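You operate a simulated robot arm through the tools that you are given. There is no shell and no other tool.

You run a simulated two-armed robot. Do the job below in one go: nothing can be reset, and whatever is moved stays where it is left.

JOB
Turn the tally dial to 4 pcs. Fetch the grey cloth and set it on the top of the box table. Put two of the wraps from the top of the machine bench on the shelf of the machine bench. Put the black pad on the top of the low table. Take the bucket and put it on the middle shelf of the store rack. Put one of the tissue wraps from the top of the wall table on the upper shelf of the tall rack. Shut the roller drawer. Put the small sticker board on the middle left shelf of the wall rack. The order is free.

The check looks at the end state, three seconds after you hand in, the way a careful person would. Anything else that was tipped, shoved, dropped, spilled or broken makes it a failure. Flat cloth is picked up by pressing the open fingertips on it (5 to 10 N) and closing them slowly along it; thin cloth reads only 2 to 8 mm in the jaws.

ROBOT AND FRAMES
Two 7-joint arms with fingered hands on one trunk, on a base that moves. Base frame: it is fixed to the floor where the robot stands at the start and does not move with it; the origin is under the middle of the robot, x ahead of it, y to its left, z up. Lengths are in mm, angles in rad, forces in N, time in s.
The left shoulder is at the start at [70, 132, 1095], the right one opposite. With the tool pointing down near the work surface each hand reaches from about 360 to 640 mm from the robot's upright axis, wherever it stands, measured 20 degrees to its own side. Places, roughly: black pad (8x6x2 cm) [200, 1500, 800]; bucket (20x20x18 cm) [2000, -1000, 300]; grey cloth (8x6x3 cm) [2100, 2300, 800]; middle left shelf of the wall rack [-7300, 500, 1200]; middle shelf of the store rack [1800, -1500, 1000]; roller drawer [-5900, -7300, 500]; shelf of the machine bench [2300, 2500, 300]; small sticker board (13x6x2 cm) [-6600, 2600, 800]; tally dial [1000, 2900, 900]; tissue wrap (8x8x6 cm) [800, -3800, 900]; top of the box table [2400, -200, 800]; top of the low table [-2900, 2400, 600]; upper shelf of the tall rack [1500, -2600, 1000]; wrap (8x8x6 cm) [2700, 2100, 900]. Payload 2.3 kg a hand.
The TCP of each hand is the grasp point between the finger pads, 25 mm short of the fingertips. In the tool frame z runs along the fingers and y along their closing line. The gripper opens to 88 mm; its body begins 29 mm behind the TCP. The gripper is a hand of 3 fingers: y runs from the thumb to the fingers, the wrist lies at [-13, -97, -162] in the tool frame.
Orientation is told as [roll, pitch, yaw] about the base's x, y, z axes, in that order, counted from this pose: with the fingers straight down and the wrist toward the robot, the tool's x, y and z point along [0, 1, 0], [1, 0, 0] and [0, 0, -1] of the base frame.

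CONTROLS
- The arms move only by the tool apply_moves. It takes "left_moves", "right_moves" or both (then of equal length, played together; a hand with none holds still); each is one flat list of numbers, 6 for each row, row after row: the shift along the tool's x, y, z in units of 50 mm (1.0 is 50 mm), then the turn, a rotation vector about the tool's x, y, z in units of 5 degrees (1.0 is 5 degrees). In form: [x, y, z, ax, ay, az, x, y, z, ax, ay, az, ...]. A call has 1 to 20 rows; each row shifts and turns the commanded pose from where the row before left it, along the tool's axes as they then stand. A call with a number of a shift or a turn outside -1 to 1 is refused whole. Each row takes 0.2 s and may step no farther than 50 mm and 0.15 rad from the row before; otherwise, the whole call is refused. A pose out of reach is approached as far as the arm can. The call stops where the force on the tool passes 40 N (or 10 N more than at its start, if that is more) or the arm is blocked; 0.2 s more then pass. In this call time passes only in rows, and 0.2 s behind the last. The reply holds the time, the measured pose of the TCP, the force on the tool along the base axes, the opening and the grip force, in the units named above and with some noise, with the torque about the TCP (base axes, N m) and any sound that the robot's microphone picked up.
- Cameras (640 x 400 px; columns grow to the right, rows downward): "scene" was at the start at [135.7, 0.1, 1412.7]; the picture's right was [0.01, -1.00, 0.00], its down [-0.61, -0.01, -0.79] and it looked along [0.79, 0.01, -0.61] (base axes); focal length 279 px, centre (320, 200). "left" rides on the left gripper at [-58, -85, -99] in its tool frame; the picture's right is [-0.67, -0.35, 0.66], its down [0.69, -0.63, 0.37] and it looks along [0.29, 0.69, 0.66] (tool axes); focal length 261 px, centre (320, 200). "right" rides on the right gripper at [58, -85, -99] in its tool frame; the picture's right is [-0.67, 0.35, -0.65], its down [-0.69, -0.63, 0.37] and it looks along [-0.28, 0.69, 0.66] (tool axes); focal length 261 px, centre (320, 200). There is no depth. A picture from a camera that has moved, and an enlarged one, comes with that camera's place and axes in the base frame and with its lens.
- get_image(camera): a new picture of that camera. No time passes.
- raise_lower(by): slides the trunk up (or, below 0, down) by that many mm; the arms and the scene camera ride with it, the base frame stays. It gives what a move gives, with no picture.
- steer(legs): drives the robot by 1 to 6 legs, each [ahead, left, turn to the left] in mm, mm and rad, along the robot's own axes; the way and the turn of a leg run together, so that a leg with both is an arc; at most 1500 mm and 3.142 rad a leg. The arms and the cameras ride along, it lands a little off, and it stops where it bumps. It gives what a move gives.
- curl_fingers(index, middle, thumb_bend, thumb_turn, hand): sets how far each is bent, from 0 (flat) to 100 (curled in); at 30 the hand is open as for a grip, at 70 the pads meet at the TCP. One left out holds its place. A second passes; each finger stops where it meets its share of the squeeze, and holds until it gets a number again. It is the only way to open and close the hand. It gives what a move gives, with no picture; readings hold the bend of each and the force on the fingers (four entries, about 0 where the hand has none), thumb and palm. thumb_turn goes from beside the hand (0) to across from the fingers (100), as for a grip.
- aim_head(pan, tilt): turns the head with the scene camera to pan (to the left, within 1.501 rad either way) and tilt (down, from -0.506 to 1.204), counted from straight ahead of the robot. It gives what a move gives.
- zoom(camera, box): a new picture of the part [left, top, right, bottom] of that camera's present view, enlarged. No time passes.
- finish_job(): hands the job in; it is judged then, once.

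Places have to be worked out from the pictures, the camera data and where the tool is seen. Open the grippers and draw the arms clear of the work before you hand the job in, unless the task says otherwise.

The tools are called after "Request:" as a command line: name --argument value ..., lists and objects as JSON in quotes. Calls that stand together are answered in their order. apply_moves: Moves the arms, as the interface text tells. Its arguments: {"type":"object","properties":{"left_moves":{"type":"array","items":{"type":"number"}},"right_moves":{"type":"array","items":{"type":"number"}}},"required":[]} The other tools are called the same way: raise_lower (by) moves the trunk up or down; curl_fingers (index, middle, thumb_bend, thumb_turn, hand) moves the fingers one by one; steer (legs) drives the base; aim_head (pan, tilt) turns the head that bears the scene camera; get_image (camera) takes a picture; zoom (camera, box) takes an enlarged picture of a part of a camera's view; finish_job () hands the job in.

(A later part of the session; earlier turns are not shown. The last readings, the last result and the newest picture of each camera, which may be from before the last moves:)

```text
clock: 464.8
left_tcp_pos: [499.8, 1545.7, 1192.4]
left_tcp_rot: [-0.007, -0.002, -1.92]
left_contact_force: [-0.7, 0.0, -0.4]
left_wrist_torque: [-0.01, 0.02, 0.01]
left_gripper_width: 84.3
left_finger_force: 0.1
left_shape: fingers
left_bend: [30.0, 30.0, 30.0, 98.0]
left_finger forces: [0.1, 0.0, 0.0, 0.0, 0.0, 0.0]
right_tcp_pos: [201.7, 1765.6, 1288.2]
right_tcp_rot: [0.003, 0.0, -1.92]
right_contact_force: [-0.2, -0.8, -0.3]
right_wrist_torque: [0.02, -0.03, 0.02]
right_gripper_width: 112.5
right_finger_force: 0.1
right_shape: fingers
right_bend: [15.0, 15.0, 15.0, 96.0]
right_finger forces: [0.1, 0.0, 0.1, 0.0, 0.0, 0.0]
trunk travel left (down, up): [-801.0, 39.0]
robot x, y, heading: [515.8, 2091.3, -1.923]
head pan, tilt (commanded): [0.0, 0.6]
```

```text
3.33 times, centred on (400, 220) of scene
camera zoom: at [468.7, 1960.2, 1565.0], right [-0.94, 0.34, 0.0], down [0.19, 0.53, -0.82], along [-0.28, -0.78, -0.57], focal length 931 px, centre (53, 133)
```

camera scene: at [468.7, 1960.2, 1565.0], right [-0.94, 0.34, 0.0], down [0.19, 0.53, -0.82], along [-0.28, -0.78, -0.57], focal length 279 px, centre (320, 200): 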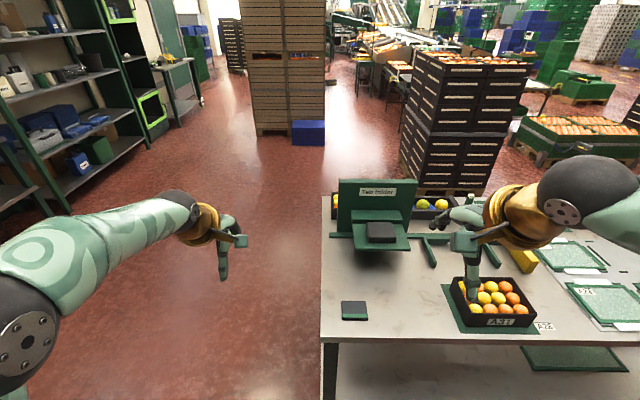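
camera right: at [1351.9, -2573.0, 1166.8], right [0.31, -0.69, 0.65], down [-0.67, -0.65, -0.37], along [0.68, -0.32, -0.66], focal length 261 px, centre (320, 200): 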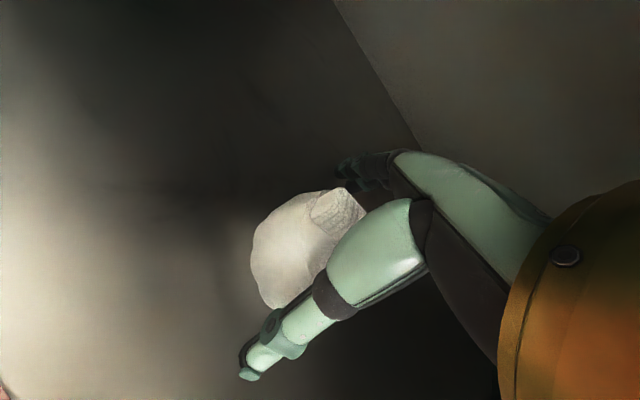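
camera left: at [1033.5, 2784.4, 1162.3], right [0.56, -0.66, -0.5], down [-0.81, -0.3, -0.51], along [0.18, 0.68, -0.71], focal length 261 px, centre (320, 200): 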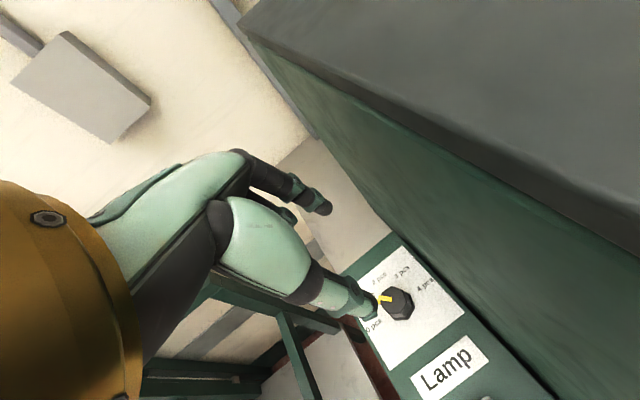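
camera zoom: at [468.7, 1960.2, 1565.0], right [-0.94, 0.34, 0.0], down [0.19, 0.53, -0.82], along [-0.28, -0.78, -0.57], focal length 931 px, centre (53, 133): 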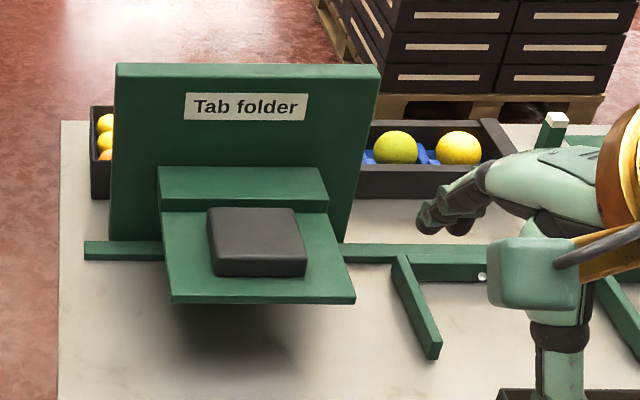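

It is the black pad with a green stripe, 80 mm wide and 60 deep, square to me. I strafe 70 mm left, and lower the trunk to measure the table height by parallax.

Request:
steer --legs '[[0, 70, 0]]'

Request:
zoom --camera "scene" --box '[330, 260, 430, 335]'

Request:
raise_lower --by -200

Request:
zoom --camera "scene" --box '[330, 200, 430, 275]'

Request:
get_image --camera "scene"

```text
clock: 465.8
left_tcp_pos: [557.3, 1526.0, 1192.6]
left_tcp_rot: [0.001, -0.001, -1.921]
left_contact_force: [-1.0, -0.9, -0.8]
left_wrist_torque: [-0.06, -0.01, 0.0]
left_gripper_width: 84.4
left_finger_force: 0.0
left_shape: fingers
left_bend: [30.0, 30.0, 30.0, 98.0]
left_finger forces: [0.1, 0.0, 0.0, 0.0, 0.0, 0.0]
right_tcp_pos: [257.8, 1746.3, 1287.3]
right_tcp_rot: [0.012, 0.0, -1.92]
right_contact_force: [-1.3, 0.7, 0.3]
right_wrist_torque: [-0.01, -0.03, -0.01]
right_gripper_width: 112.3
right_finger_force: 0.0
right_shape: fingers
right_bend: [15.0, 15.0, 15.0, 96.0]
right_finger forces: [0.0, 0.1, 0.0, 0.0, 0.0, 0.1]
trunk travel left (down, up): [-801.0, 39.0]
robot x, y, heading: [586.7, 2065.5, -1.924]
head pan, tilt (commanded): [0.0, 0.6]
```

```text
5.33 times, centred on (380, 298) of scene
camera zoom: at [523.7, 1940.3, 1564.9], right [-0.94, 0.34, -0.01], down [0.2, 0.53, -0.82], along [-0.28, -0.78, -0.57], focal length 1490 px, centre (0, -320)
```

zoom: 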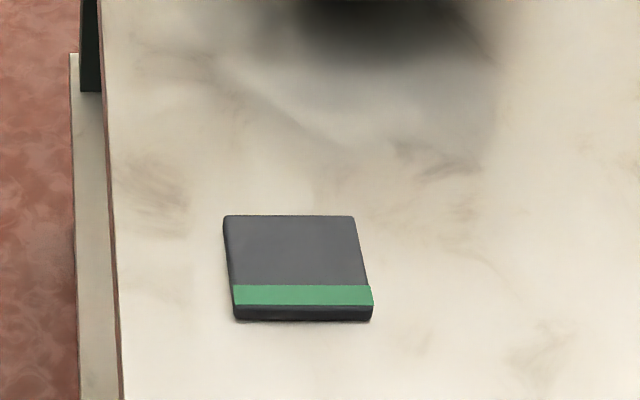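

```text
clock: 468.0
left_tcp_pos: [565.2, 1523.5, 992.7]
left_tcp_rot: [-0.008, 0.0, -1.919]
left_contact_force: [-0.2, 0.1, 0.3]
left_wrist_torque: [0.03, 0.02, 0.0]
left_gripper_width: 84.6
left_finger_force: 0.1
left_shape: fingers
left_bend: [30.0, 30.0, 30.0, 98.0]
left_finger forces: [0.0, 0.1, 0.0, 0.0, 0.1, 0.0]
right_tcp_pos: [266.8, 1742.9, 1088.5]
right_tcp_rot: [0.003, 0.001, -1.921]
right_contact_force: [-0.6, 0.0, -0.3]
right_wrist_torque: [-0.03, 0.03, -0.01]
right_gripper_width: 112.3
right_finger_force: 0.1
right_shape: fingers
right_bend: [15.0, 15.0, 15.0, 96.0]
right_finger forces: [0.1, 0.0, 0.1, 0.0, 0.0, 0.0]
trunk travel left (down, up): [-601.0, 239.0]
robot x, y, heading: [581.5, 2067.6, -1.923]
head pan, tilt (commanded): [0.0, 0.6]
```

```text
5.33 times, centred on (380, 238) of scene
camera zoom: at [534.1, 1936.6, 1365.0], right [-0.94, 0.34, 0.0], down [0.19, 0.53, -0.82], along [-0.28, -0.78, -0.57], focal length 1490 px, centre (0, 0)
```

zoom: 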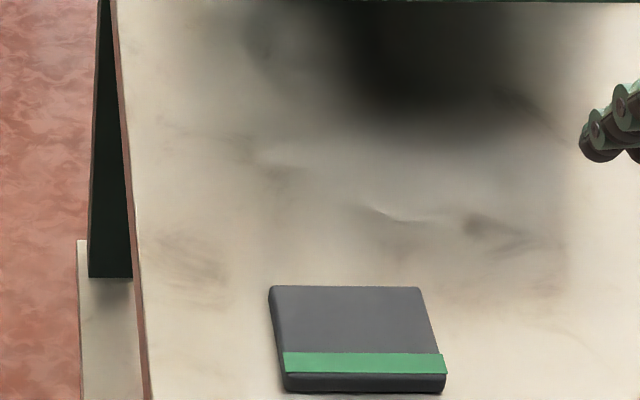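

```text
taken
camera scene: at [534.1, 1936.6, 1365.0], right [-0.94, 0.34, 0.0], down [0.19, 0.53, -0.82], along [-0.28, -0.78, -0.57], focal length 279 px, centre (320, 200)
```

scene: 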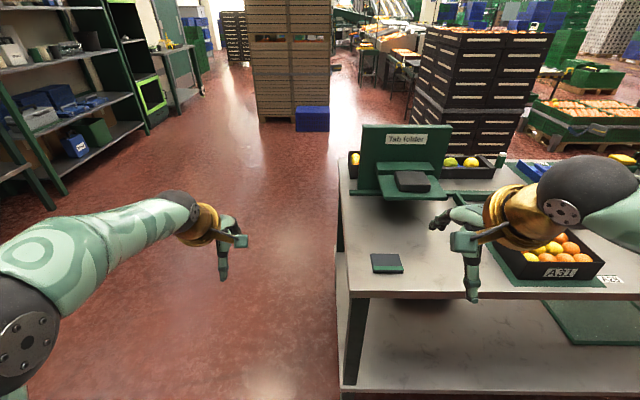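

The pad's top is at about z 826, table top near 806–815, pad centre 640 mm ahead and 171 right. I roll 115 mm ahead and bring the right hand over it.

Request:
steer --legs '[[115, 0, 0]]'

Request:
apply_moves --right_moves '[0.15, 0.7, 0.3, 0, 0, 0, 0.15, 0.7, 0.3, 0, 0, 0, 0, 0.7, 0.3, 0, 0, 0]'

Request:
get_image --camera "right"

Request:
get_image --camera "scene"

```text
clock: 469.2
left_tcp_pos: [527.9, 1417.6, 993.1]
left_tcp_rot: [-0.007, -0.003, -1.919]
left_contact_force: [-1.1, 0.4, 0.0]
left_wrist_torque: [0.0, -0.01, 0.01]
left_gripper_width: 84.6
left_finger_force: 0.1
left_shape: fingers
left_bend: [30.0, 30.0, 30.0, 98.0]
left_finger forces: [0.1, 0.0, 0.0, 0.0, 0.1, 0.0]
right_tcp_pos: [230.0, 1637.7, 1087.7]
right_tcp_rot: [0.004, -0.002, -1.92]
right_contact_force: [-0.1, -0.5, 0.4]
right_wrist_torque: [-0.03, 0.02, -0.04]
right_gripper_width: 112.7
right_finger_force: 0.1
right_shape: fingers
right_bend: [15.0, 15.0, 15.0, 96.0]
right_finger forces: [0.0, 0.1, 0.0, 0.0, 0.1, 0.0]
trunk travel left (down, up): [-601.0, 239.0]
robot x, y, heading: [545.7, 1961.3, -1.924]
head pan, tilt (commanded): [0.0, 0.6]
```

```text
clock: 470.0
left_tcp_pos: [525.4, 1415.4, 990.5]
left_tcp_rot: [-0.005, 0.002, -1.919]
left_contact_force: [-1.2, -0.3, -0.2]
left_wrist_torque: [0.0, 0.0, -0.01]
left_gripper_width: 84.2
left_finger_force: 0.2
left_shape: fingers
left_bend: [30.0, 30.0, 30.0, 98.0]
left_finger forces: [0.0, 0.0, 0.1, 0.0, 0.0, 0.0]
right_tcp_pos: [206.5, 1529.5, 1041.5]
right_tcp_rot: [0.004, 0.0, -1.917]
right_contact_force: [-0.1, -0.3, -0.8]
right_wrist_torque: [0.01, 0.0, -0.02]
right_gripper_width: 112.6
right_finger_force: 0.1
right_shape: fingers
right_bend: [15.0, 15.0, 15.0, 96.0]
right_finger forces: [0.0, 0.0, 0.0, 0.0, 0.0, 0.0]
trunk travel left (down, up): [-601.0, 239.0]
robot x, y, heading: [545.8, 1963.6, -1.914]
head pan, tilt (commanded): [0.0, 0.6]
```

```text
taken
camera right: at [289.4, 1590.8, 1141.8], right [-0.75, -0.1, 0.65], down [-0.43, 0.83, -0.37], along [-0.5, -0.56, -0.66], focal length 261 px, centre (320, 200)
```

right: 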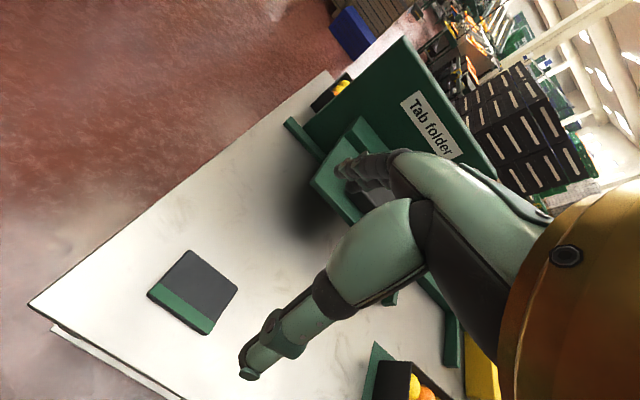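

```text
taken
camera scene: at [494.5, 1827.7, 1364.7], right [-0.94, 0.34, 0.0], down [0.19, 0.53, -0.82], along [-0.28, -0.77, -0.57], focal length 279 px, centre (320, 200)
```

scene: 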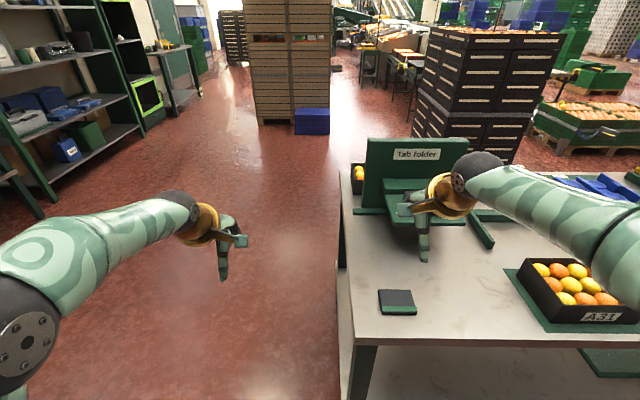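

The right hand is already centred over the pad ([205,1528], top z≈838). I lower the trunk 150 mm and check again.

Request:
raise_lower --by -150

Request:
get_image --camera "right"

Request:
zoom --camera "scene" --box '[330, 180, 490, 280]'

```text
clock: 471.8
left_tcp_pos: [526.3, 1416.4, 842.1]
left_tcp_rot: [-0.008, -0.002, -1.921]
left_contact_force: [-0.2, 0.4, 0.2]
left_wrist_torque: [0.02, -0.01, -0.02]
left_gripper_width: 84.3
left_finger_force: 0.0
left_shape: fingers
left_bend: [30.0, 30.0, 30.0, 98.0]
left_finger forces: [0.1, 0.0, 0.0, 0.0, 0.1, 0.0]
right_tcp_pos: [205.7, 1530.8, 893.0]
right_tcp_rot: [0.002, 0.001, -1.92]
right_contact_force: [0.0, -0.3, 0.8]
right_wrist_torque: [-0.01, -0.01, 0.02]
right_gripper_width: 112.5
right_finger_force: 0.1
right_shape: fingers
right_bend: [15.0, 15.0, 15.0, 96.0]
right_finger forces: [0.0, 0.0, 0.0, 0.0, 0.1, 0.0]
trunk travel left (down, up): [-451.0, 389.0]
robot x, y, heading: [542.5, 1958.8, -1.922]
head pan, tilt (commanded): [0.0, 0.6]
```

```text
taken
camera right: at [290.0, 1592.9, 992.7], right [-0.75, -0.1, 0.65], down [-0.43, 0.83, -0.37], along [-0.5, -0.56, -0.66], focal length 261 px, centre (320, 200)
```

right: 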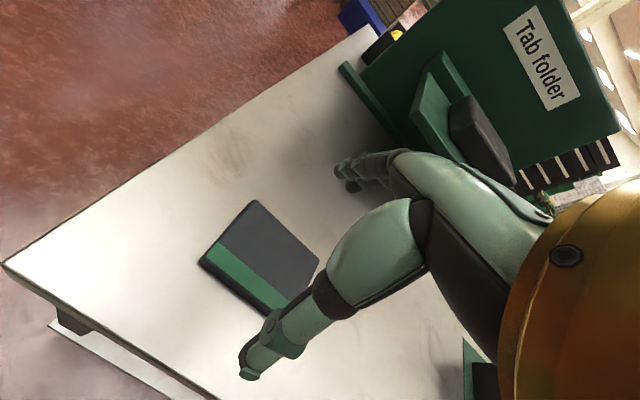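

```text
4.00 times, centred on (410, 230) of scene
camera zoom: at [495.3, 1829.9, 1215.0], right [-0.94, 0.34, 0.0], down [0.19, 0.53, -0.82], along [-0.28, -0.78, -0.57], focal length 1118 px, centre (-40, 80)
```

zoom: 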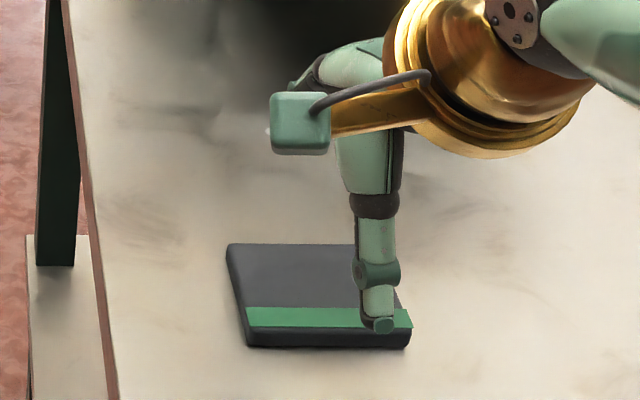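

Centred within about 5 mm. I lower the trunk 35 mm and then feel down to the table in small steps.

Request:
raise_lower --by -36

Request:
apply_moves --right_moves '[0, 0, 0.1, 0, 0, 0]'

Request:
apply_moves --right_moves '[0, 0, 0.1, 0, 0, 0]'

Request:
zoom --camera "scene" --box '[330, 160, 490, 260]'

```text
clock: 472.6
left_tcp_pos: [526.6, 1417.0, 806.3]
left_tcp_rot: [-0.007, -0.001, -1.92]
left_contact_force: [-0.1, 1.2, 0.2]
left_wrist_torque: [-0.01, 0.01, 0.0]
left_gripper_width: 84.1
left_finger_force: 0.0
left_shape: fingers
left_bend: [30.0, 30.0, 30.0, 98.0]
left_finger forces: [0.0, 0.1, 0.1, 0.1, 0.1, 0.0]
right_tcp_pos: [206.9, 1531.9, 857.0]
right_tcp_rot: [0.003, -0.003, -1.922]
right_contact_force: [-0.2, -0.6, -1.0]
right_wrist_torque: [0.0, 0.0, -0.02]
right_gripper_width: 112.4
right_finger_force: 0.0
right_shape: fingers
right_bend: [15.0, 15.0, 15.0, 96.0]
right_finger forces: [0.0, 0.0, 0.0, 0.1, 0.0, 0.0]
trunk travel left (down, up): [-415.0, 425.0]
robot x, y, heading: [541.3, 1963.7, -1.921]
head pan, tilt (commanded): [0.0, 0.6]
```

```text
clock: 473.0
left_tcp_pos: [525.9, 1415.4, 805.4]
left_tcp_rot: [-0.007, -0.001, -1.92]
left_contact_force: [-0.9, 0.0, 0.4]
left_wrist_torque: [-0.01, 0.02, 0.0]
left_gripper_width: 84.2
left_finger_force: 0.1
left_shape: fingers
left_bend: [30.0, 30.0, 30.0, 98.0]
left_finger forces: [0.0, 0.0, 0.1, 0.1, 0.1, 0.0]
right_tcp_pos: [207.7, 1530.5, 852.1]
right_tcp_rot: [0.003, 0.0, -1.92]
right_contact_force: [-0.9, 0.3, 0.2]
right_wrist_torque: [0.0, -0.03, -0.01]
right_gripper_width: 112.5
right_finger_force: 0.0
right_shape: fingers
right_bend: [15.0, 15.0, 15.0, 96.0]
right_finger forces: [0.0, 0.0, 0.0, 0.0, 0.0, 0.0]
trunk travel left (down, up): [-415.0, 425.0]
robot x, y, heading: [546.8, 1963.2, -1.915]
head pan, tilt (commanded): [0.0, 0.6]
```

```text
clock: 473.4
left_tcp_pos: [526.2, 1416.3, 806.4]
left_tcp_rot: [-0.007, 0.0, -1.92]
left_contact_force: [-0.7, -0.3, -0.1]
left_wrist_torque: [0.02, -0.03, 0.0]
left_gripper_width: 84.2
left_finger_force: 0.1
left_shape: fingers
left_bend: [30.0, 30.0, 30.0, 98.0]
left_finger forces: [0.0, 0.1, 0.1, 0.0, 0.1, 0.1]
right_tcp_pos: [207.3, 1531.8, 847.0]
right_tcp_rot: [0.003, 0.001, -1.919]
right_contact_force: [0.5, 0.6, 0.5]
right_wrist_torque: [-0.01, -0.02, -0.01]
right_gripper_width: 112.2
right_finger_force: 0.1
right_shape: fingers
right_bend: [15.0, 15.0, 15.0, 96.0]
right_finger forces: [0.0, 0.0, 0.0, 0.0, 0.0, 0.0]
trunk travel left (down, up): [-415.0, 425.0]
robot x, y, heading: [546.1, 1960.6, -1.918]
head pan, tilt (commanded): [0.0, 0.6]
```

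```text
4.00 times, centred on (410, 210) of scene
camera zoom: at [495.3, 1829.6, 1179.0], right [-0.94, 0.34, 0.0], down [0.19, 0.53, -0.82], along [-0.28, -0.78, -0.57], focal length 1118 px, centre (-40, 160)
```

zoom: 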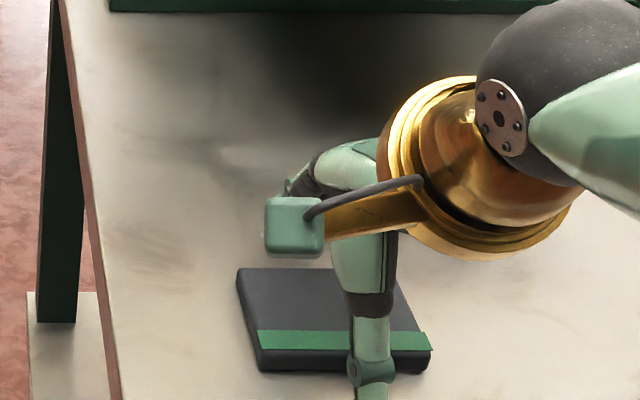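

The fingers straddle the pad properly. I go down a few more millimetres to feel the table.

Request:
apply_moves --right_moves '[0, 0, 0.07, 0, 0, 0]'

Request:
apply_moves --right_moves '[0, 0, 0.07, 0, 0, 0]'

Request:
apply_moves --right_moves '[0, 0, 0.07, 0, 0, 0]'

```text
clock: 473.8
left_tcp_pos: [526.3, 1415.7, 806.0]
left_tcp_rot: [-0.006, -0.002, -1.92]
left_contact_force: [-0.6, 0.3, -0.6]
left_wrist_torque: [-0.01, -0.01, -0.03]
left_gripper_width: 84.2
left_finger_force: 0.1
left_shape: fingers
left_bend: [30.0, 30.0, 30.0, 98.0]
left_finger forces: [0.0, 0.0, 0.1, 0.0, 0.0, 0.0]
right_tcp_pos: [207.5, 1532.5, 844.1]
right_tcp_rot: [0.005, 0.0, -1.921]
right_contact_force: [0.1, -0.4, -0.1]
right_wrist_torque: [0.02, -0.04, -0.01]
right_gripper_width: 112.5
right_finger_force: 0.0
right_shape: fingers
right_bend: [15.0, 15.0, 15.0, 96.0]
right_finger forces: [0.0, 0.1, 0.0, 0.0, 0.1, 0.1]
trunk travel left (down, up): [-415.0, 425.0]
robot x, y, heading: [544.5, 1961.0, -1.92]
head pan, tilt (commanded): [0.0, 0.6]
```

```text
clock: 474.2
left_tcp_pos: [527.1, 1416.6, 805.9]
left_tcp_rot: [-0.007, -0.001, -1.92]
left_contact_force: [0.3, -0.1, -0.3]
left_wrist_torque: [0.0, 0.02, -0.01]
left_gripper_width: 84.4
left_finger_force: 0.0
left_shape: fingers
left_bend: [30.0, 30.0, 30.0, 98.0]
left_finger forces: [0.0, 0.0, 0.0, 0.0, 0.0, 0.0]
right_tcp_pos: [207.2, 1531.4, 840.1]
right_tcp_rot: [0.004, 0.0, -1.919]
right_contact_force: [-0.4, 0.3, -0.1]
right_wrist_torque: [0.02, -0.01, 0.0]
right_gripper_width: 112.4
right_finger_force: 0.1
right_shape: fingers
right_bend: [15.0, 15.0, 15.0, 96.0]
right_finger forces: [0.0, 0.0, 0.1, 0.0, 0.1, 0.0]
trunk travel left (down, up): [-415.0, 425.0]
robot x, y, heading: [542.4, 1961.8, -1.922]
head pan, tilt (commanded): [0.0, 0.6]
```

```text
clock: 474.6
left_tcp_pos: [526.2, 1416.5, 806.3]
left_tcp_rot: [-0.008, -0.003, -1.92]
left_contact_force: [0.8, 0.2, 0.3]
left_wrist_torque: [0.0, 0.0, -0.05]
left_gripper_width: 84.3
left_finger_force: 0.0
left_shape: fingers
left_bend: [30.0, 30.0, 30.0, 98.0]
left_finger forces: [0.0, 0.0, 0.1, 0.0, 0.0, 0.1]
right_tcp_pos: [207.4, 1531.4, 838.6]
right_tcp_rot: [0.006, -0.005, -1.919]
right_contact_force: [-0.4, -1.2, 5.3]
right_wrist_torque: [0.17, -0.03, -0.04]
right_gripper_width: 113.0
right_finger_force: 2.9
right_shape: fingers
right_bend: [15.0, 15.0, 14.0, 96.0]
right_finger forces: [0.0, 1.3, 0.0, 0.1, 4.3, 0.0]
trunk travel left (down, up): [-415.0, 425.0]
robot x, y, heading: [546.0, 1961.7, -1.92]
head pan, tilt (commanded): [0.0, 0.6]
```

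The tips touch the table (5 N). I raise 3 mm and close slowly on the pad.

Request:
apply_moves --right_moves '[0, 0, -0.08, 0, 0, 0]'

Request:
curl_fingers --hand "right" --index 36 --middle 36 --thumb_bend 36 --thumb_turn 100

Request:
curl_fingers --hand "right" --index 43 --middle 43 --thumb_bend 43

Request:
get_image --camera "right"

```text
clock: 475.0
left_tcp_pos: [526.8, 1416.6, 806.2]
left_tcp_rot: [-0.008, -0.003, -1.92]
left_contact_force: [0.0, -0.3, 0.2]
left_wrist_torque: [-0.01, 0.0, 0.0]
left_gripper_width: 84.8
left_finger_force: 0.0
left_shape: fingers
left_bend: [30.0, 30.0, 30.0, 98.0]
left_finger forces: [0.0, 0.0, 0.0, 0.0, 0.0, 0.1]
right_tcp_pos: [206.5, 1531.4, 839.6]
right_tcp_rot: [0.003, 0.001, -1.92]
right_contact_force: [0.7, -0.4, -0.1]
right_wrist_torque: [-0.01, -0.01, -0.05]
right_gripper_width: 112.9
right_finger_force: 0.1
right_shape: fingers
right_bend: [15.0, 15.0, 15.0, 96.0]
right_finger forces: [0.0, 0.1, 0.0, 0.0, 0.0, 0.0]
trunk travel left (down, up): [-415.0, 425.0]
robot x, y, heading: [543.0, 1964.5, -1.921]
head pan, tilt (commanded): [0.0, 0.6]
```

```text
clock: 476.0
left_tcp_pos: [528.0, 1418.1, 808.5]
left_tcp_rot: [-0.008, -0.004, -1.92]
left_contact_force: [0.0, 0.7, 0.9]
left_wrist_torque: [-0.03, 0.01, 0.0]
left_gripper_width: 84.4
left_finger_force: 0.1
left_shape: fingers
left_bend: [30.0, 30.0, 30.0, 98.0]
left_finger forces: [0.1, 0.1, 0.0, 0.0, 0.0, 0.0]
right_tcp_pos: [209.3, 1533.1, 843.3]
right_tcp_rot: [0.004, -0.007, -1.92]
right_contact_force: [-1.7, -2.5, 19.7]
right_wrist_torque: [-0.75, 0.4, 0.0]
right_gripper_width: 77.8
right_finger_force: 9.9
right_shape: fingers
right_bend: [33.0, 27.0, 34.0, 98.0]
right_finger forces: [2.0, 14.5, 0.1, 0.0, 3.3, 0.0]
trunk travel left (down, up): [-415.0, 425.0]
robot x, y, heading: [543.6, 1959.8, -1.924]
head pan, tilt (commanded): [0.0, 0.6]
```

```text
clock: 477.0
left_tcp_pos: [528.5, 1418.7, 809.2]
left_tcp_rot: [-0.01, -0.006, -1.92]
left_contact_force: [-0.3, 0.1, -0.3]
left_wrist_torque: [0.0, 0.0, -0.01]
left_gripper_width: 84.5
left_finger_force: 0.1
left_shape: fingers
left_bend: [30.0, 30.0, 30.0, 98.0]
left_finger forces: [0.0, 0.0, 0.0, 0.0, 0.0, 0.1]
right_tcp_pos: [208.6, 1533.0, 844.0]
right_tcp_rot: [0.003, -0.006, -1.919]
right_contact_force: [-2.0, -4.4, 24.9]
right_wrist_torque: [-0.82, 0.42, -0.05]
right_gripper_width: 74.4
right_finger_force: 13.0
right_shape: fingers
right_bend: [35.0, 26.0, 36.0, 99.0]
right_finger forces: [5.4, 14.0, 0.0, 0.0, 6.0, 0.0]
trunk travel left (down, up): [-415.0, 425.0]
robot x, y, heading: [545.5, 1958.5, -1.924]
head pan, tilt (commanded): [0.0, 0.6]
```

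```text
taken
camera right: at [292.5, 1595.7, 942.7], right [-0.75, -0.09, 0.66], down [-0.43, 0.82, -0.37], along [-0.51, -0.56, -0.66], focal length 261 px, centre (320, 200)
```

right: 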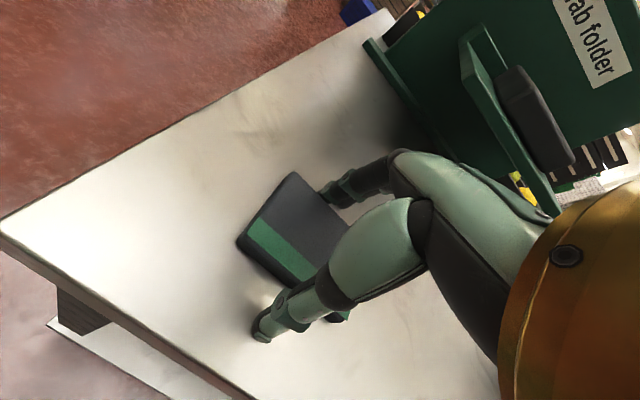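

Closing pushed the fingertips into the table (25 N). I raise the hand 8 mm to relieve that and let the fingers close on the pad's sides.

Request:
apply_moves --right_moves '[0, 0, -0.16, 0, 0, 0]'

Request:
curl_fingers --hand "right" --index 43 --middle 43 --thumb_bend 43

Request:
zoom --camera "right" --box '[220, 140, 420, 360]'

```text
clock: 477.4
left_tcp_pos: [527.1, 1416.6, 804.8]
left_tcp_rot: [-0.008, -0.002, -1.92]
left_contact_force: [0.5, 0.6, -0.2]
left_wrist_torque: [0.0, 0.0, -0.02]
left_gripper_width: 84.4
left_finger_force: 0.1
left_shape: fingers
left_bend: [30.0, 30.0, 30.0, 98.0]
left_finger forces: [0.0, 0.0, 0.0, 0.1, 0.0, 0.0]
right_tcp_pos: [207.6, 1532.5, 846.8]
right_tcp_rot: [0.004, 0.005, -1.919]
right_contact_force: [-0.5, -3.2, 7.2]
right_wrist_torque: [-0.37, 0.21, 0.01]
right_gripper_width: 59.0
right_finger_force: 3.6
right_shape: fingers
right_bend: [42.0, 33.0, 43.0, 99.0]
right_finger forces: [0.8, 6.3, 0.1, 0.1, 0.0, 0.1]
trunk travel left (down, up): [-415.0, 425.0]
robot x, y, heading: [543.2, 1956.1, -1.922]
head pan, tilt (commanded): [0.0, 0.6]
```

```text
clock: 478.4
left_tcp_pos: [526.6, 1416.3, 805.7]
left_tcp_rot: [-0.007, -0.001, -1.92]
left_contact_force: [-0.6, 0.0, -0.7]
left_wrist_torque: [0.01, 0.01, 0.02]
left_gripper_width: 84.2
left_finger_force: 0.1
left_shape: fingers
left_bend: [30.0, 30.0, 30.0, 98.0]
left_finger forces: [0.0, 0.0, 0.0, 0.0, 0.0, 0.1]
right_tcp_pos: [208.1, 1531.7, 848.6]
right_tcp_rot: [0.003, 0.001, -1.92]
right_contact_force: [-0.9, -0.7, 3.3]
right_wrist_torque: [-0.12, 0.08, 0.01]
right_gripper_width: 58.0
right_finger_force: 2.4
right_shape: fingers
right_bend: [43.0, 40.0, 43.0, 99.0]
right_finger forces: [0.1, 3.3, 0.0, 0.1, 0.4, 0.0]
trunk travel left (down, up): [-415.0, 425.0]
robot x, y, heading: [542.7, 1962.3, -1.92]
head pan, tilt (commanded): [0.0, 0.6]
```

```text
1.82 times, centred on (320, 250) of right
camera zoom: at [290.2, 1593.4, 948.3], right [-0.75, -0.1, 0.65], down [-0.43, 0.83, -0.37], along [-0.5, -0.56, -0.66], focal length 474 px, centre (320, 109)
```

zoom: 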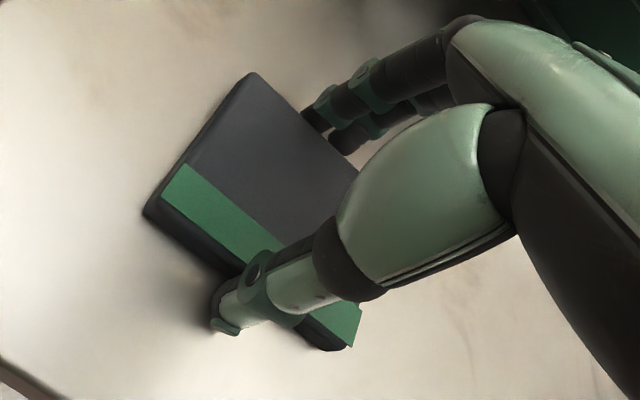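

Nearly in contact at width 58. I tighten to 50.

Request:
curl_fingers --hand "right" --index 50 --middle 50 --thumb_bend 50

Request:
zoom --camera "right" --box '[220, 140, 420, 360]'

```text
clock: 479.4
left_tcp_pos: [526.3, 1415.9, 806.0]
left_tcp_rot: [-0.007, -0.002, -1.919]
left_contact_force: [0.9, -0.4, 0.0]
left_wrist_torque: [0.03, -0.02, 0.0]
left_gripper_width: 84.3
left_finger_force: 0.1
left_shape: fingers
left_bend: [30.0, 30.0, 30.0, 98.0]
left_finger forces: [0.1, 0.0, 0.0, 0.0, 0.0, 0.0]
right_tcp_pos: [206.9, 1531.5, 849.2]
right_tcp_rot: [0.003, -0.003, -1.92]
right_contact_force: [-1.3, -2.3, 6.8]
right_wrist_torque: [-0.25, 0.19, -0.02]
right_gripper_width: 54.4
right_finger_force: 8.5
right_shape: fingers
right_bend: [45.0, 45.0, 45.0, 100.0]
right_finger forces: [3.5, 8.1, 0.0, 0.1, 5.0, 0.1]
trunk travel left (down, up): [-415.0, 425.0]
robot x, y, heading: [544.3, 1958.2, -1.919]
head pan, tilt (commanded): [0.0, 0.6]
```

```text
1.82 times, centred on (320, 250) of right
camera zoom: at [290.4, 1593.5, 948.8], right [-0.75, -0.1, 0.65], down [-0.43, 0.82, -0.37], along [-0.5, -0.56, -0.66], focal length 474 px, centre (320, 109)
```

zoom: 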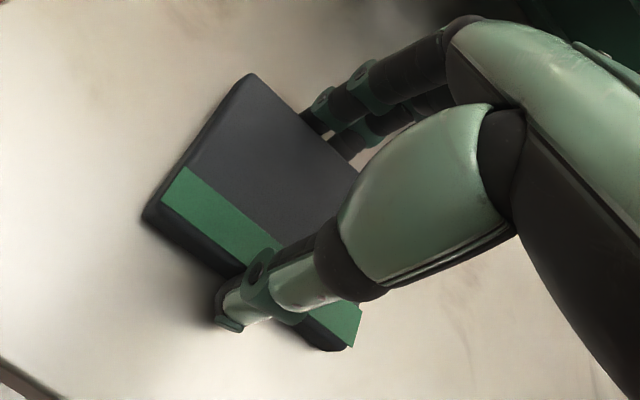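

All three digits press on the pad. I lift 15 mm to test the hold.

Request:
apply_moves --right_moves '[0, 0, -0.15, 0, 0, 0, 0, 0, -0.15, 0, 0, 0]'

Request:
zoom --camera "right" --box '[220, 140, 420, 360]'

Request:
zoom --camera "scene" --box '[330, 160, 490, 260]'

```text
clock: 480.0
left_tcp_pos: [526.2, 1415.5, 806.1]
left_tcp_rot: [-0.006, -0.001, -1.919]
left_contact_force: [0.4, -0.3, -0.8]
left_wrist_torque: [0.01, 0.02, 0.0]
left_gripper_width: 84.3
left_finger_force: 0.0
left_shape: fingers
left_bend: [30.0, 30.0, 30.0, 98.0]
left_finger forces: [0.0, 0.1, 0.1, 0.1, 0.1, 0.0]
right_tcp_pos: [207.8, 1531.3, 863.8]
right_tcp_rot: [0.003, -0.001, -1.919]
right_contact_force: [0.2, -0.1, -0.3]
right_wrist_torque: [-0.01, 0.03, -0.01]
right_gripper_width: 54.4
right_finger_force: 5.7
right_shape: fingers
right_bend: [45.0, 46.0, 44.0, 99.0]
right_finger forces: [2.8, 2.9, 0.1, 0.0, 5.8, 0.1]
trunk travel left (down, up): [-415.0, 425.0]
robot x, y, heading: [544.5, 1960.7, -1.92]
head pan, tilt (commanded): [0.0, 0.6]
```

```text
1.82 times, centred on (320, 250) of right
camera zoom: at [289.8, 1592.9, 963.1], right [-0.75, -0.1, 0.65], down [-0.43, 0.83, -0.37], along [-0.5, -0.56, -0.66], focal length 474 px, centre (320, 109)
```

zoom: 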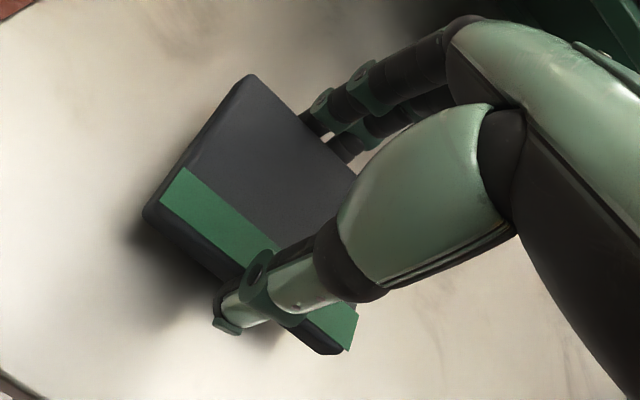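

```text
4.00 times, centred on (410, 210) of scene
camera zoom: at [495.3, 1829.8, 1178.9], right [-0.94, 0.34, 0.0], down [0.19, 0.53, -0.82], along [-0.28, -0.78, -0.57], focal length 1118 px, centre (-40, 160)
```

zoom: 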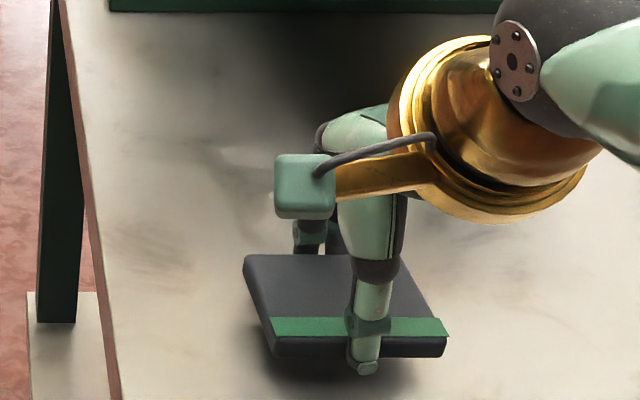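

The pad is held evenly. I firm up the grip a little, raise it, back off, and turn to look along the aisle toward the low table.

Request:
curl_fingers --hand "right" --index 54 --middle 54 --thumb_bend 53

Request:
raise_lower --by 250

Request:
steer --legs '[[-280, 0, 0], [0, 0, -1.59]]'

Request:
aim_head --pan 0.0 --tilt 0.3

Request:
get_image --camera "scene"

```text
clock: 481.0
left_tcp_pos: [524.6, 1416.3, 805.8]
left_tcp_rot: [-0.006, -0.004, -1.919]
left_contact_force: [0.2, -0.5, 0.4]
left_wrist_torque: [-0.02, 0.0, 0.0]
left_gripper_width: 84.6
left_finger_force: 0.1
left_shape: fingers
left_bend: [30.0, 30.0, 30.0, 98.0]
left_finger forces: [0.0, 0.1, 0.0, 0.1, 0.1, 0.0]
right_tcp_pos: [206.5, 1532.6, 863.9]
right_tcp_rot: [0.005, 0.001, -1.919]
right_contact_force: [-0.6, -0.3, 0.1]
right_wrist_torque: [-0.01, 0.01, -0.03]
right_gripper_width: 53.4
right_finger_force: 8.5
right_shape: fingers
right_bend: [47.0, 49.0, 43.0, 99.0]
right_finger forces: [4.3, 4.4, 0.0, 0.0, 8.6, 0.1]
trunk travel left (down, up): [-415.0, 425.0]
robot x, y, heading: [540.1, 1960.2, -1.92]
head pan, tilt (commanded): [0.0, 0.6]
```

```text
clock: 483.6
left_tcp_pos: [526.1, 1415.2, 1056.6]
left_tcp_rot: [-0.007, -0.002, -1.92]
left_contact_force: [-0.1, 0.4, -0.1]
left_wrist_torque: [0.03, 0.0, 0.02]
left_gripper_width: 84.3
left_finger_force: 0.1
left_shape: fingers
left_bend: [30.0, 30.0, 30.0, 98.0]
left_finger forces: [0.1, 0.2, 0.0, 0.0, 0.1, 0.0]
right_tcp_pos: [206.9, 1531.5, 1112.5]
right_tcp_rot: [0.003, 0.0, -1.92]
right_contact_force: [-0.5, -0.3, -0.1]
right_wrist_torque: [-0.03, -0.01, 0.0]
right_gripper_width: 54.0
right_finger_force: 8.2
right_shape: fingers
right_bend: [47.0, 49.0, 43.0, 99.0]
right_finger forces: [4.3, 4.3, 0.1, 0.0, 8.6, 0.0]
trunk travel left (down, up): [-665.0, 175.0]
robot x, y, heading: [547.0, 1960.2, -1.919]
head pan, tilt (commanded): [0.0, 0.6]
```

```text
clock: 489.4
left_tcp_pos: [95.0, 2256.2, 1055.6]
left_tcp_rot: [-0.007, -0.002, 2.76]
left_contact_force: [-0.4, -0.2, 0.0]
left_wrist_torque: [0.01, 0.01, 0.0]
left_gripper_width: 84.4
left_finger_force: 0.1
left_shape: fingers
left_bend: [30.0, 30.0, 30.0, 98.0]
left_finger forces: [0.0, 0.0, 0.0, 0.1, 0.1, 0.0]
right_tcp_pos: [220.4, 2573.0, 1113.8]
right_tcp_rot: [0.004, 0.0, 2.762]
right_contact_force: [0.2, -0.4, -1.5]
right_wrist_torque: [0.03, 0.01, -0.01]
right_gripper_width: 53.4
right_finger_force: 7.9
right_shape: fingers
right_bend: [47.0, 49.0, 43.0, 99.0]
right_finger forces: [4.2, 4.2, 0.0, 0.1, 8.2, 0.1]
trunk travel left (down, up): [-665.0, 175.0]
robot x, y, heading: [637.5, 2222.3, 2.764]
head pan, tilt (commanded): [0.0, 0.6]
```

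```text
clock: 490.2
left_tcp_pos: [94.7, 2256.0, 1056.6]
left_tcp_rot: [-0.007, -0.001, 2.761]
left_contact_force: [0.1, 0.4, -0.5]
left_wrist_torque: [0.02, -0.01, 0.01]
left_gripper_width: 84.4
left_finger_force: 0.0
left_shape: fingers
left_bend: [30.0, 30.0, 30.0, 98.0]
left_finger forces: [0.1, 0.0, 0.0, 0.0, 0.0, 0.0]
right_tcp_pos: [220.0, 2570.8, 1112.7]
right_tcp_rot: [0.004, 0.0, 2.761]
right_contact_force: [0.8, -0.6, -0.5]
right_wrist_torque: [0.01, 0.01, -0.01]
right_gripper_width: 53.4
right_finger_force: 8.3
right_shape: fingers
right_bend: [47.0, 49.0, 43.0, 99.0]
right_finger forces: [4.2, 4.1, 0.0, 0.0, 8.2, 0.1]
trunk travel left (down, up): [-665.0, 175.0]
robot x, y, heading: [640.6, 2221.5, 2.759]
head pan, tilt (commanded): [0.0, 0.3]
```

```text
taken
camera scene: at [504.4, 2274.3, 1456.4], right [0.37, 0.93, 0.0], down [0.28, -0.11, -0.95], along [-0.89, 0.35, -0.3], focal length 279 px, centre (320, 200)
```

scene: 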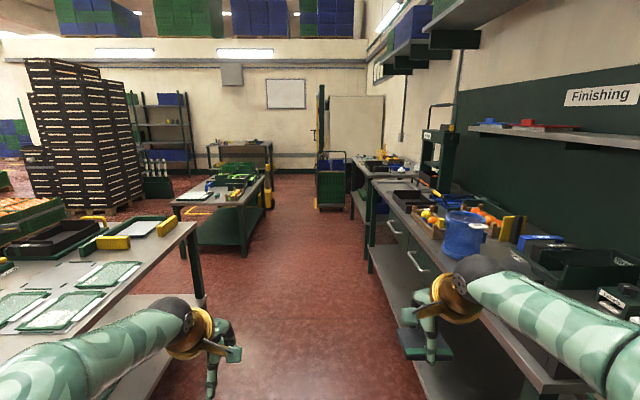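

The low table is ahead on the left, at the end of the packing table. I drive 1.9 m along the aisle and look at its top.

Request:
steer --legs '[[1000, 0, 0], [900, 0, 0]]'

Request:
aim_head --pan 0.6 --tilt 0.5

Request:
get_image --camera "scene"

```text
clock: 499.6
left_tcp_pos: [-1657.4, 2952.7, 1056.3]
left_tcp_rot: [-0.007, -0.001, 2.761]
left_contact_force: [-0.1, -0.4, -0.5]
left_wrist_torque: [0.0, 0.0, -0.03]
left_gripper_width: 84.4
left_finger_force: 0.2
left_shape: fingers
left_bend: [30.0, 30.0, 30.0, 98.0]
left_finger forces: [0.0, 0.0, 0.0, 0.1, 0.0, 0.0]
right_tcp_pos: [-1532.3, 3268.4, 1113.4]
right_tcp_rot: [0.004, -0.002, 2.761]
right_contact_force: [-0.9, 0.6, -0.6]
right_wrist_torque: [0.03, -0.03, 0.01]
right_gripper_width: 53.2
right_finger_force: 8.0
right_shape: fingers
right_bend: [48.0, 49.0, 43.0, 99.0]
right_finger forces: [4.0, 4.0, 0.0, 0.1, 8.3, 0.1]
trunk travel left (down, up): [-665.0, 175.0]
robot x, y, heading: [-1109.3, 2921.6, 2.762]
head pan, tilt (commanded): [0.0, 0.3]
```

```text
clock: 500.6
left_tcp_pos: [-1657.1, 2953.7, 1056.5]
left_tcp_rot: [-0.006, -0.002, 2.762]
left_contact_force: [-0.6, 0.4, -0.5]
left_wrist_torque: [0.02, 0.02, -0.02]
left_gripper_width: 84.7
left_finger_force: 0.0
left_shape: fingers
left_bend: [30.0, 30.0, 30.0, 98.0]
left_finger forces: [0.1, 0.1, 0.1, 0.0, 0.0, 0.0]
right_tcp_pos: [-1533.4, 3269.0, 1112.8]
right_tcp_rot: [0.004, 0.0, 2.761]
right_contact_force: [0.5, 0.6, -1.2]
right_wrist_torque: [0.0, 0.01, -0.01]
right_gripper_width: 53.1
right_finger_force: 8.0
right_shape: fingers
right_bend: [48.0, 49.0, 43.0, 99.0]
right_finger forces: [4.1, 4.1, 0.0, 0.0, 8.2, 0.0]
trunk travel left (down, up): [-665.0, 175.0]
robot x, y, heading: [-1111.0, 2918.6, 2.764]
head pan, tilt (commanded): [0.6, 0.499]
```

```text
taken
camera scene: at [-1250.2, 2917.2, 1438.1], right [-0.22, 0.98, 0.0], down [0.47, 0.1, -0.88], along [-0.86, -0.19, -0.48], focal length 279 px, centre (320, 200)
```

scene: 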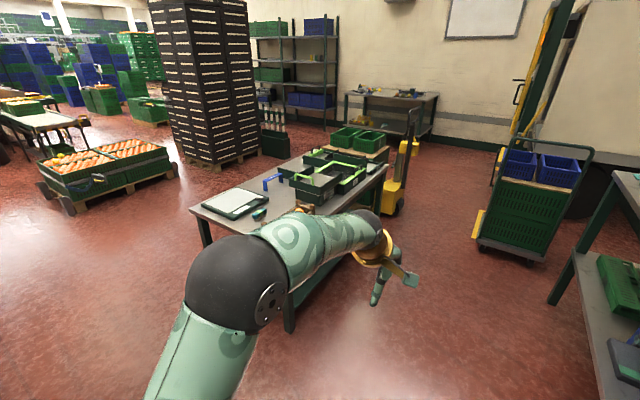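

The low table carries a white tray and green boxes. I zoom in to find free space on its top.

Request:
zoom --camera "scene" --box '[180, 120, 420, 270]'

```text
2.67 times, centred on (300, 195) of scene
camera zoom: at [-1250.2, 2917.2, 1438.1], right [-0.22, 0.98, 0.0], down [0.47, 0.1, -0.88], along [-0.86, -0.19, -0.48], focal length 745 px, centre (373, 213)
```

zoom: 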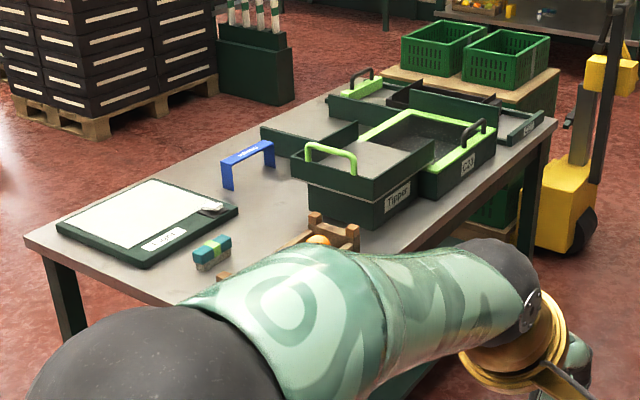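

There is open space around the near short side of the table. I drive 320 mm ahead and strafe 1200 mm left to stand facing that side.

Request:
steer --legs '[[320, 0, 0], [0, 600, 0], [0, 600, 0]]'

Request:
aim_head --pan 0.0 --tilt 0.7

Request:
get_image --camera "scene"

```text
clock: 508.8
left_tcp_pos: [-2404.4, 1962.6, 1056.3]
left_tcp_rot: [-0.004, 0.001, 2.752]
left_contact_force: [0.2, -0.3, -0.3]
left_wrist_torque: [-0.01, 0.02, 0.02]
left_gripper_width: 84.2
left_finger_force: 0.0
left_shape: fingers
left_bend: [30.0, 30.0, 30.0, 98.0]
left_finger forces: [0.0, 0.1, 0.1, 0.1, 0.0, 0.0]
right_tcp_pos: [-2275.9, 2274.9, 1112.6]
right_tcp_rot: [0.006, -0.002, 2.751]
right_contact_force: [0.5, -0.1, -0.2]
right_wrist_torque: [-0.03, 0.01, -0.03]
right_gripper_width: 53.3
right_finger_force: 8.8
right_shape: fingers
right_bend: [48.0, 49.0, 43.0, 99.0]
right_finger forces: [4.1, 4.0, 0.0, 0.0, 8.2, 0.1]
trunk travel left (down, up): [-665.0, 175.0]
robot x, y, heading: [-1858.2, 1919.7, 2.752]
head pan, tilt (commanded): [0.6, 0.499]
```

```text
clock: 509.8
left_tcp_pos: [-2403.8, 1961.5, 1056.0]
left_tcp_rot: [-0.006, -0.001, 2.754]
left_contact_force: [-0.6, 0.0, -0.7]
left_wrist_torque: [-0.04, 0.03, -0.01]
left_gripper_width: 84.4
left_finger_force: 0.2
left_shape: fingers
left_bend: [30.0, 30.0, 30.0, 98.0]
left_finger forces: [0.0, 0.1, 0.0, 0.0, 0.0, 0.1]
right_tcp_pos: [-2276.5, 2275.1, 1113.6]
right_tcp_rot: [0.004, 0.0, 2.753]
right_contact_force: [-0.4, -0.9, -0.2]
right_wrist_torque: [-0.01, -0.05, 0.02]
right_gripper_width: 53.2
right_finger_force: 8.1
right_shape: fingers
right_bend: [48.0, 49.0, 43.0, 99.0]
right_finger forces: [4.1, 4.2, 0.1, 0.0, 8.4, 0.0]
trunk travel left (down, up): [-665.0, 175.0]
robot x, y, heading: [-1860.4, 1920.7, 2.757]
head pan, tilt (commanded): [0.0, 0.7]
```

```text
taken
camera scene: at [-1987.1, 1971.6, 1420.4], right [0.38, 0.93, 0.0], down [0.6, -0.24, -0.76], along [-0.71, 0.29, -0.64], focal length 279 px, centre (320, 200)
```

scene: 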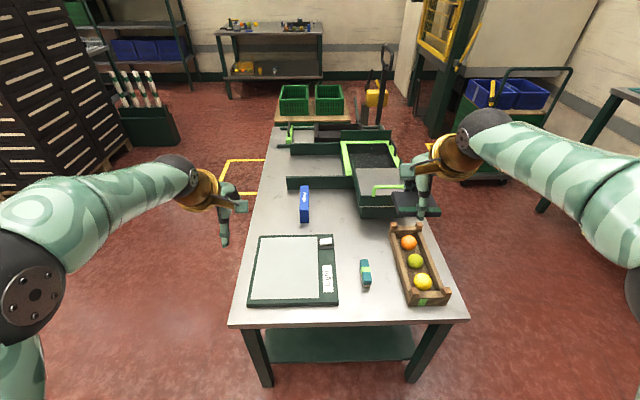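

The best free spot is near the table's left long edge, behind the white scale. I go around to that side: strafe left, drive along, and turn to face the long edge.

Request:
steer --legs '[[0, 800, 0], [1160, 0, 0], [0, 0, -1.555]]'

Request:
aim_head --pan 0.0 --tilt 0.7

Request:
get_image --camera "scene"

```text
clock: 523.4
left_tcp_pos: [-3206.4, 2150.4, 1057.4]
left_tcp_rot: [-0.007, -0.004, 1.2]
left_contact_force: [0.4, 0.1, 0.6]
left_wrist_torque: [0.01, 0.01, 0.02]
left_gripper_width: 84.4
left_finger_force: 0.0
left_shape: fingers
left_bend: [30.0, 30.0, 30.0, 98.0]
left_finger forces: [0.0, 0.1, 0.0, 0.0, 0.1, 0.0]
right_tcp_pos: [-2889.6, 2026.9, 1112.3]
right_tcp_rot: [0.003, -0.002, 1.199]
right_contact_force: [0.6, 0.4, -0.4]
right_wrist_torque: [0.01, 0.02, 0.01]
right_gripper_width: 53.0
right_finger_force: 7.9
right_shape: fingers
right_bend: [48.0, 49.0, 44.0, 99.0]
right_finger forces: [4.0, 4.0, 0.1, 0.0, 7.8, 0.0]
trunk travel left (down, up): [-665.0, 175.0]
robot x, y, heading: [-3237.4, 1603.4, 1.201]
head pan, tilt (commanded): [0.0, 0.7]
```

```text
clock: 524.0
left_tcp_pos: [-3205.8, 2149.5, 1055.1]
left_tcp_rot: [-0.008, -0.003, 1.2]
left_contact_force: [0.0, 0.7, 0.9]
left_wrist_torque: [0.0, -0.01, 0.0]
left_gripper_width: 84.3
left_finger_force: 0.1
left_shape: fingers
left_bend: [30.0, 30.0, 30.0, 98.0]
left_finger forces: [0.0, 0.0, 0.0, 0.0, 0.0, 0.0]
right_tcp_pos: [-2889.1, 2027.1, 1112.5]
right_tcp_rot: [0.004, -0.001, 1.2]
right_contact_force: [-0.4, 0.6, -0.4]
right_wrist_torque: [0.01, 0.02, 0.04]
right_gripper_width: 52.8
right_finger_force: 8.7
right_shape: fingers
right_bend: [48.0, 49.0, 44.0, 99.0]
right_finger forces: [4.0, 4.0, 0.0, 0.1, 7.9, 0.0]
trunk travel left (down, up): [-665.0, 175.0]
robot x, y, heading: [-3235.9, 1607.2, 1.197]
head pan, tilt (commanded): [0.0, 0.7]
```

```text
taken
camera scene: at [-3188.2, 1731.0, 1420.3], right [0.93, -0.36, 0.0], down [-0.23, -0.6, -0.76], along [0.28, 0.71, -0.64], focal length 279 px, centre (320, 200)
```

scene: 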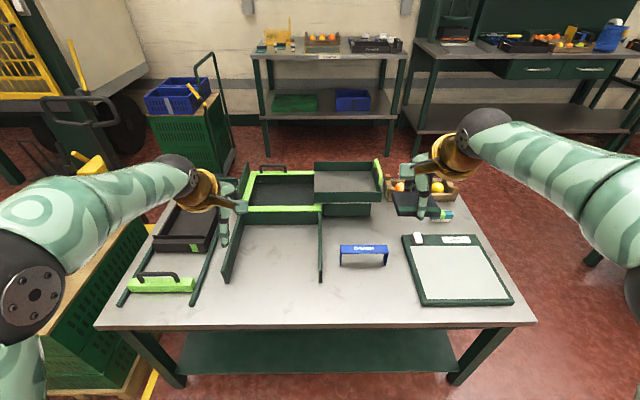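

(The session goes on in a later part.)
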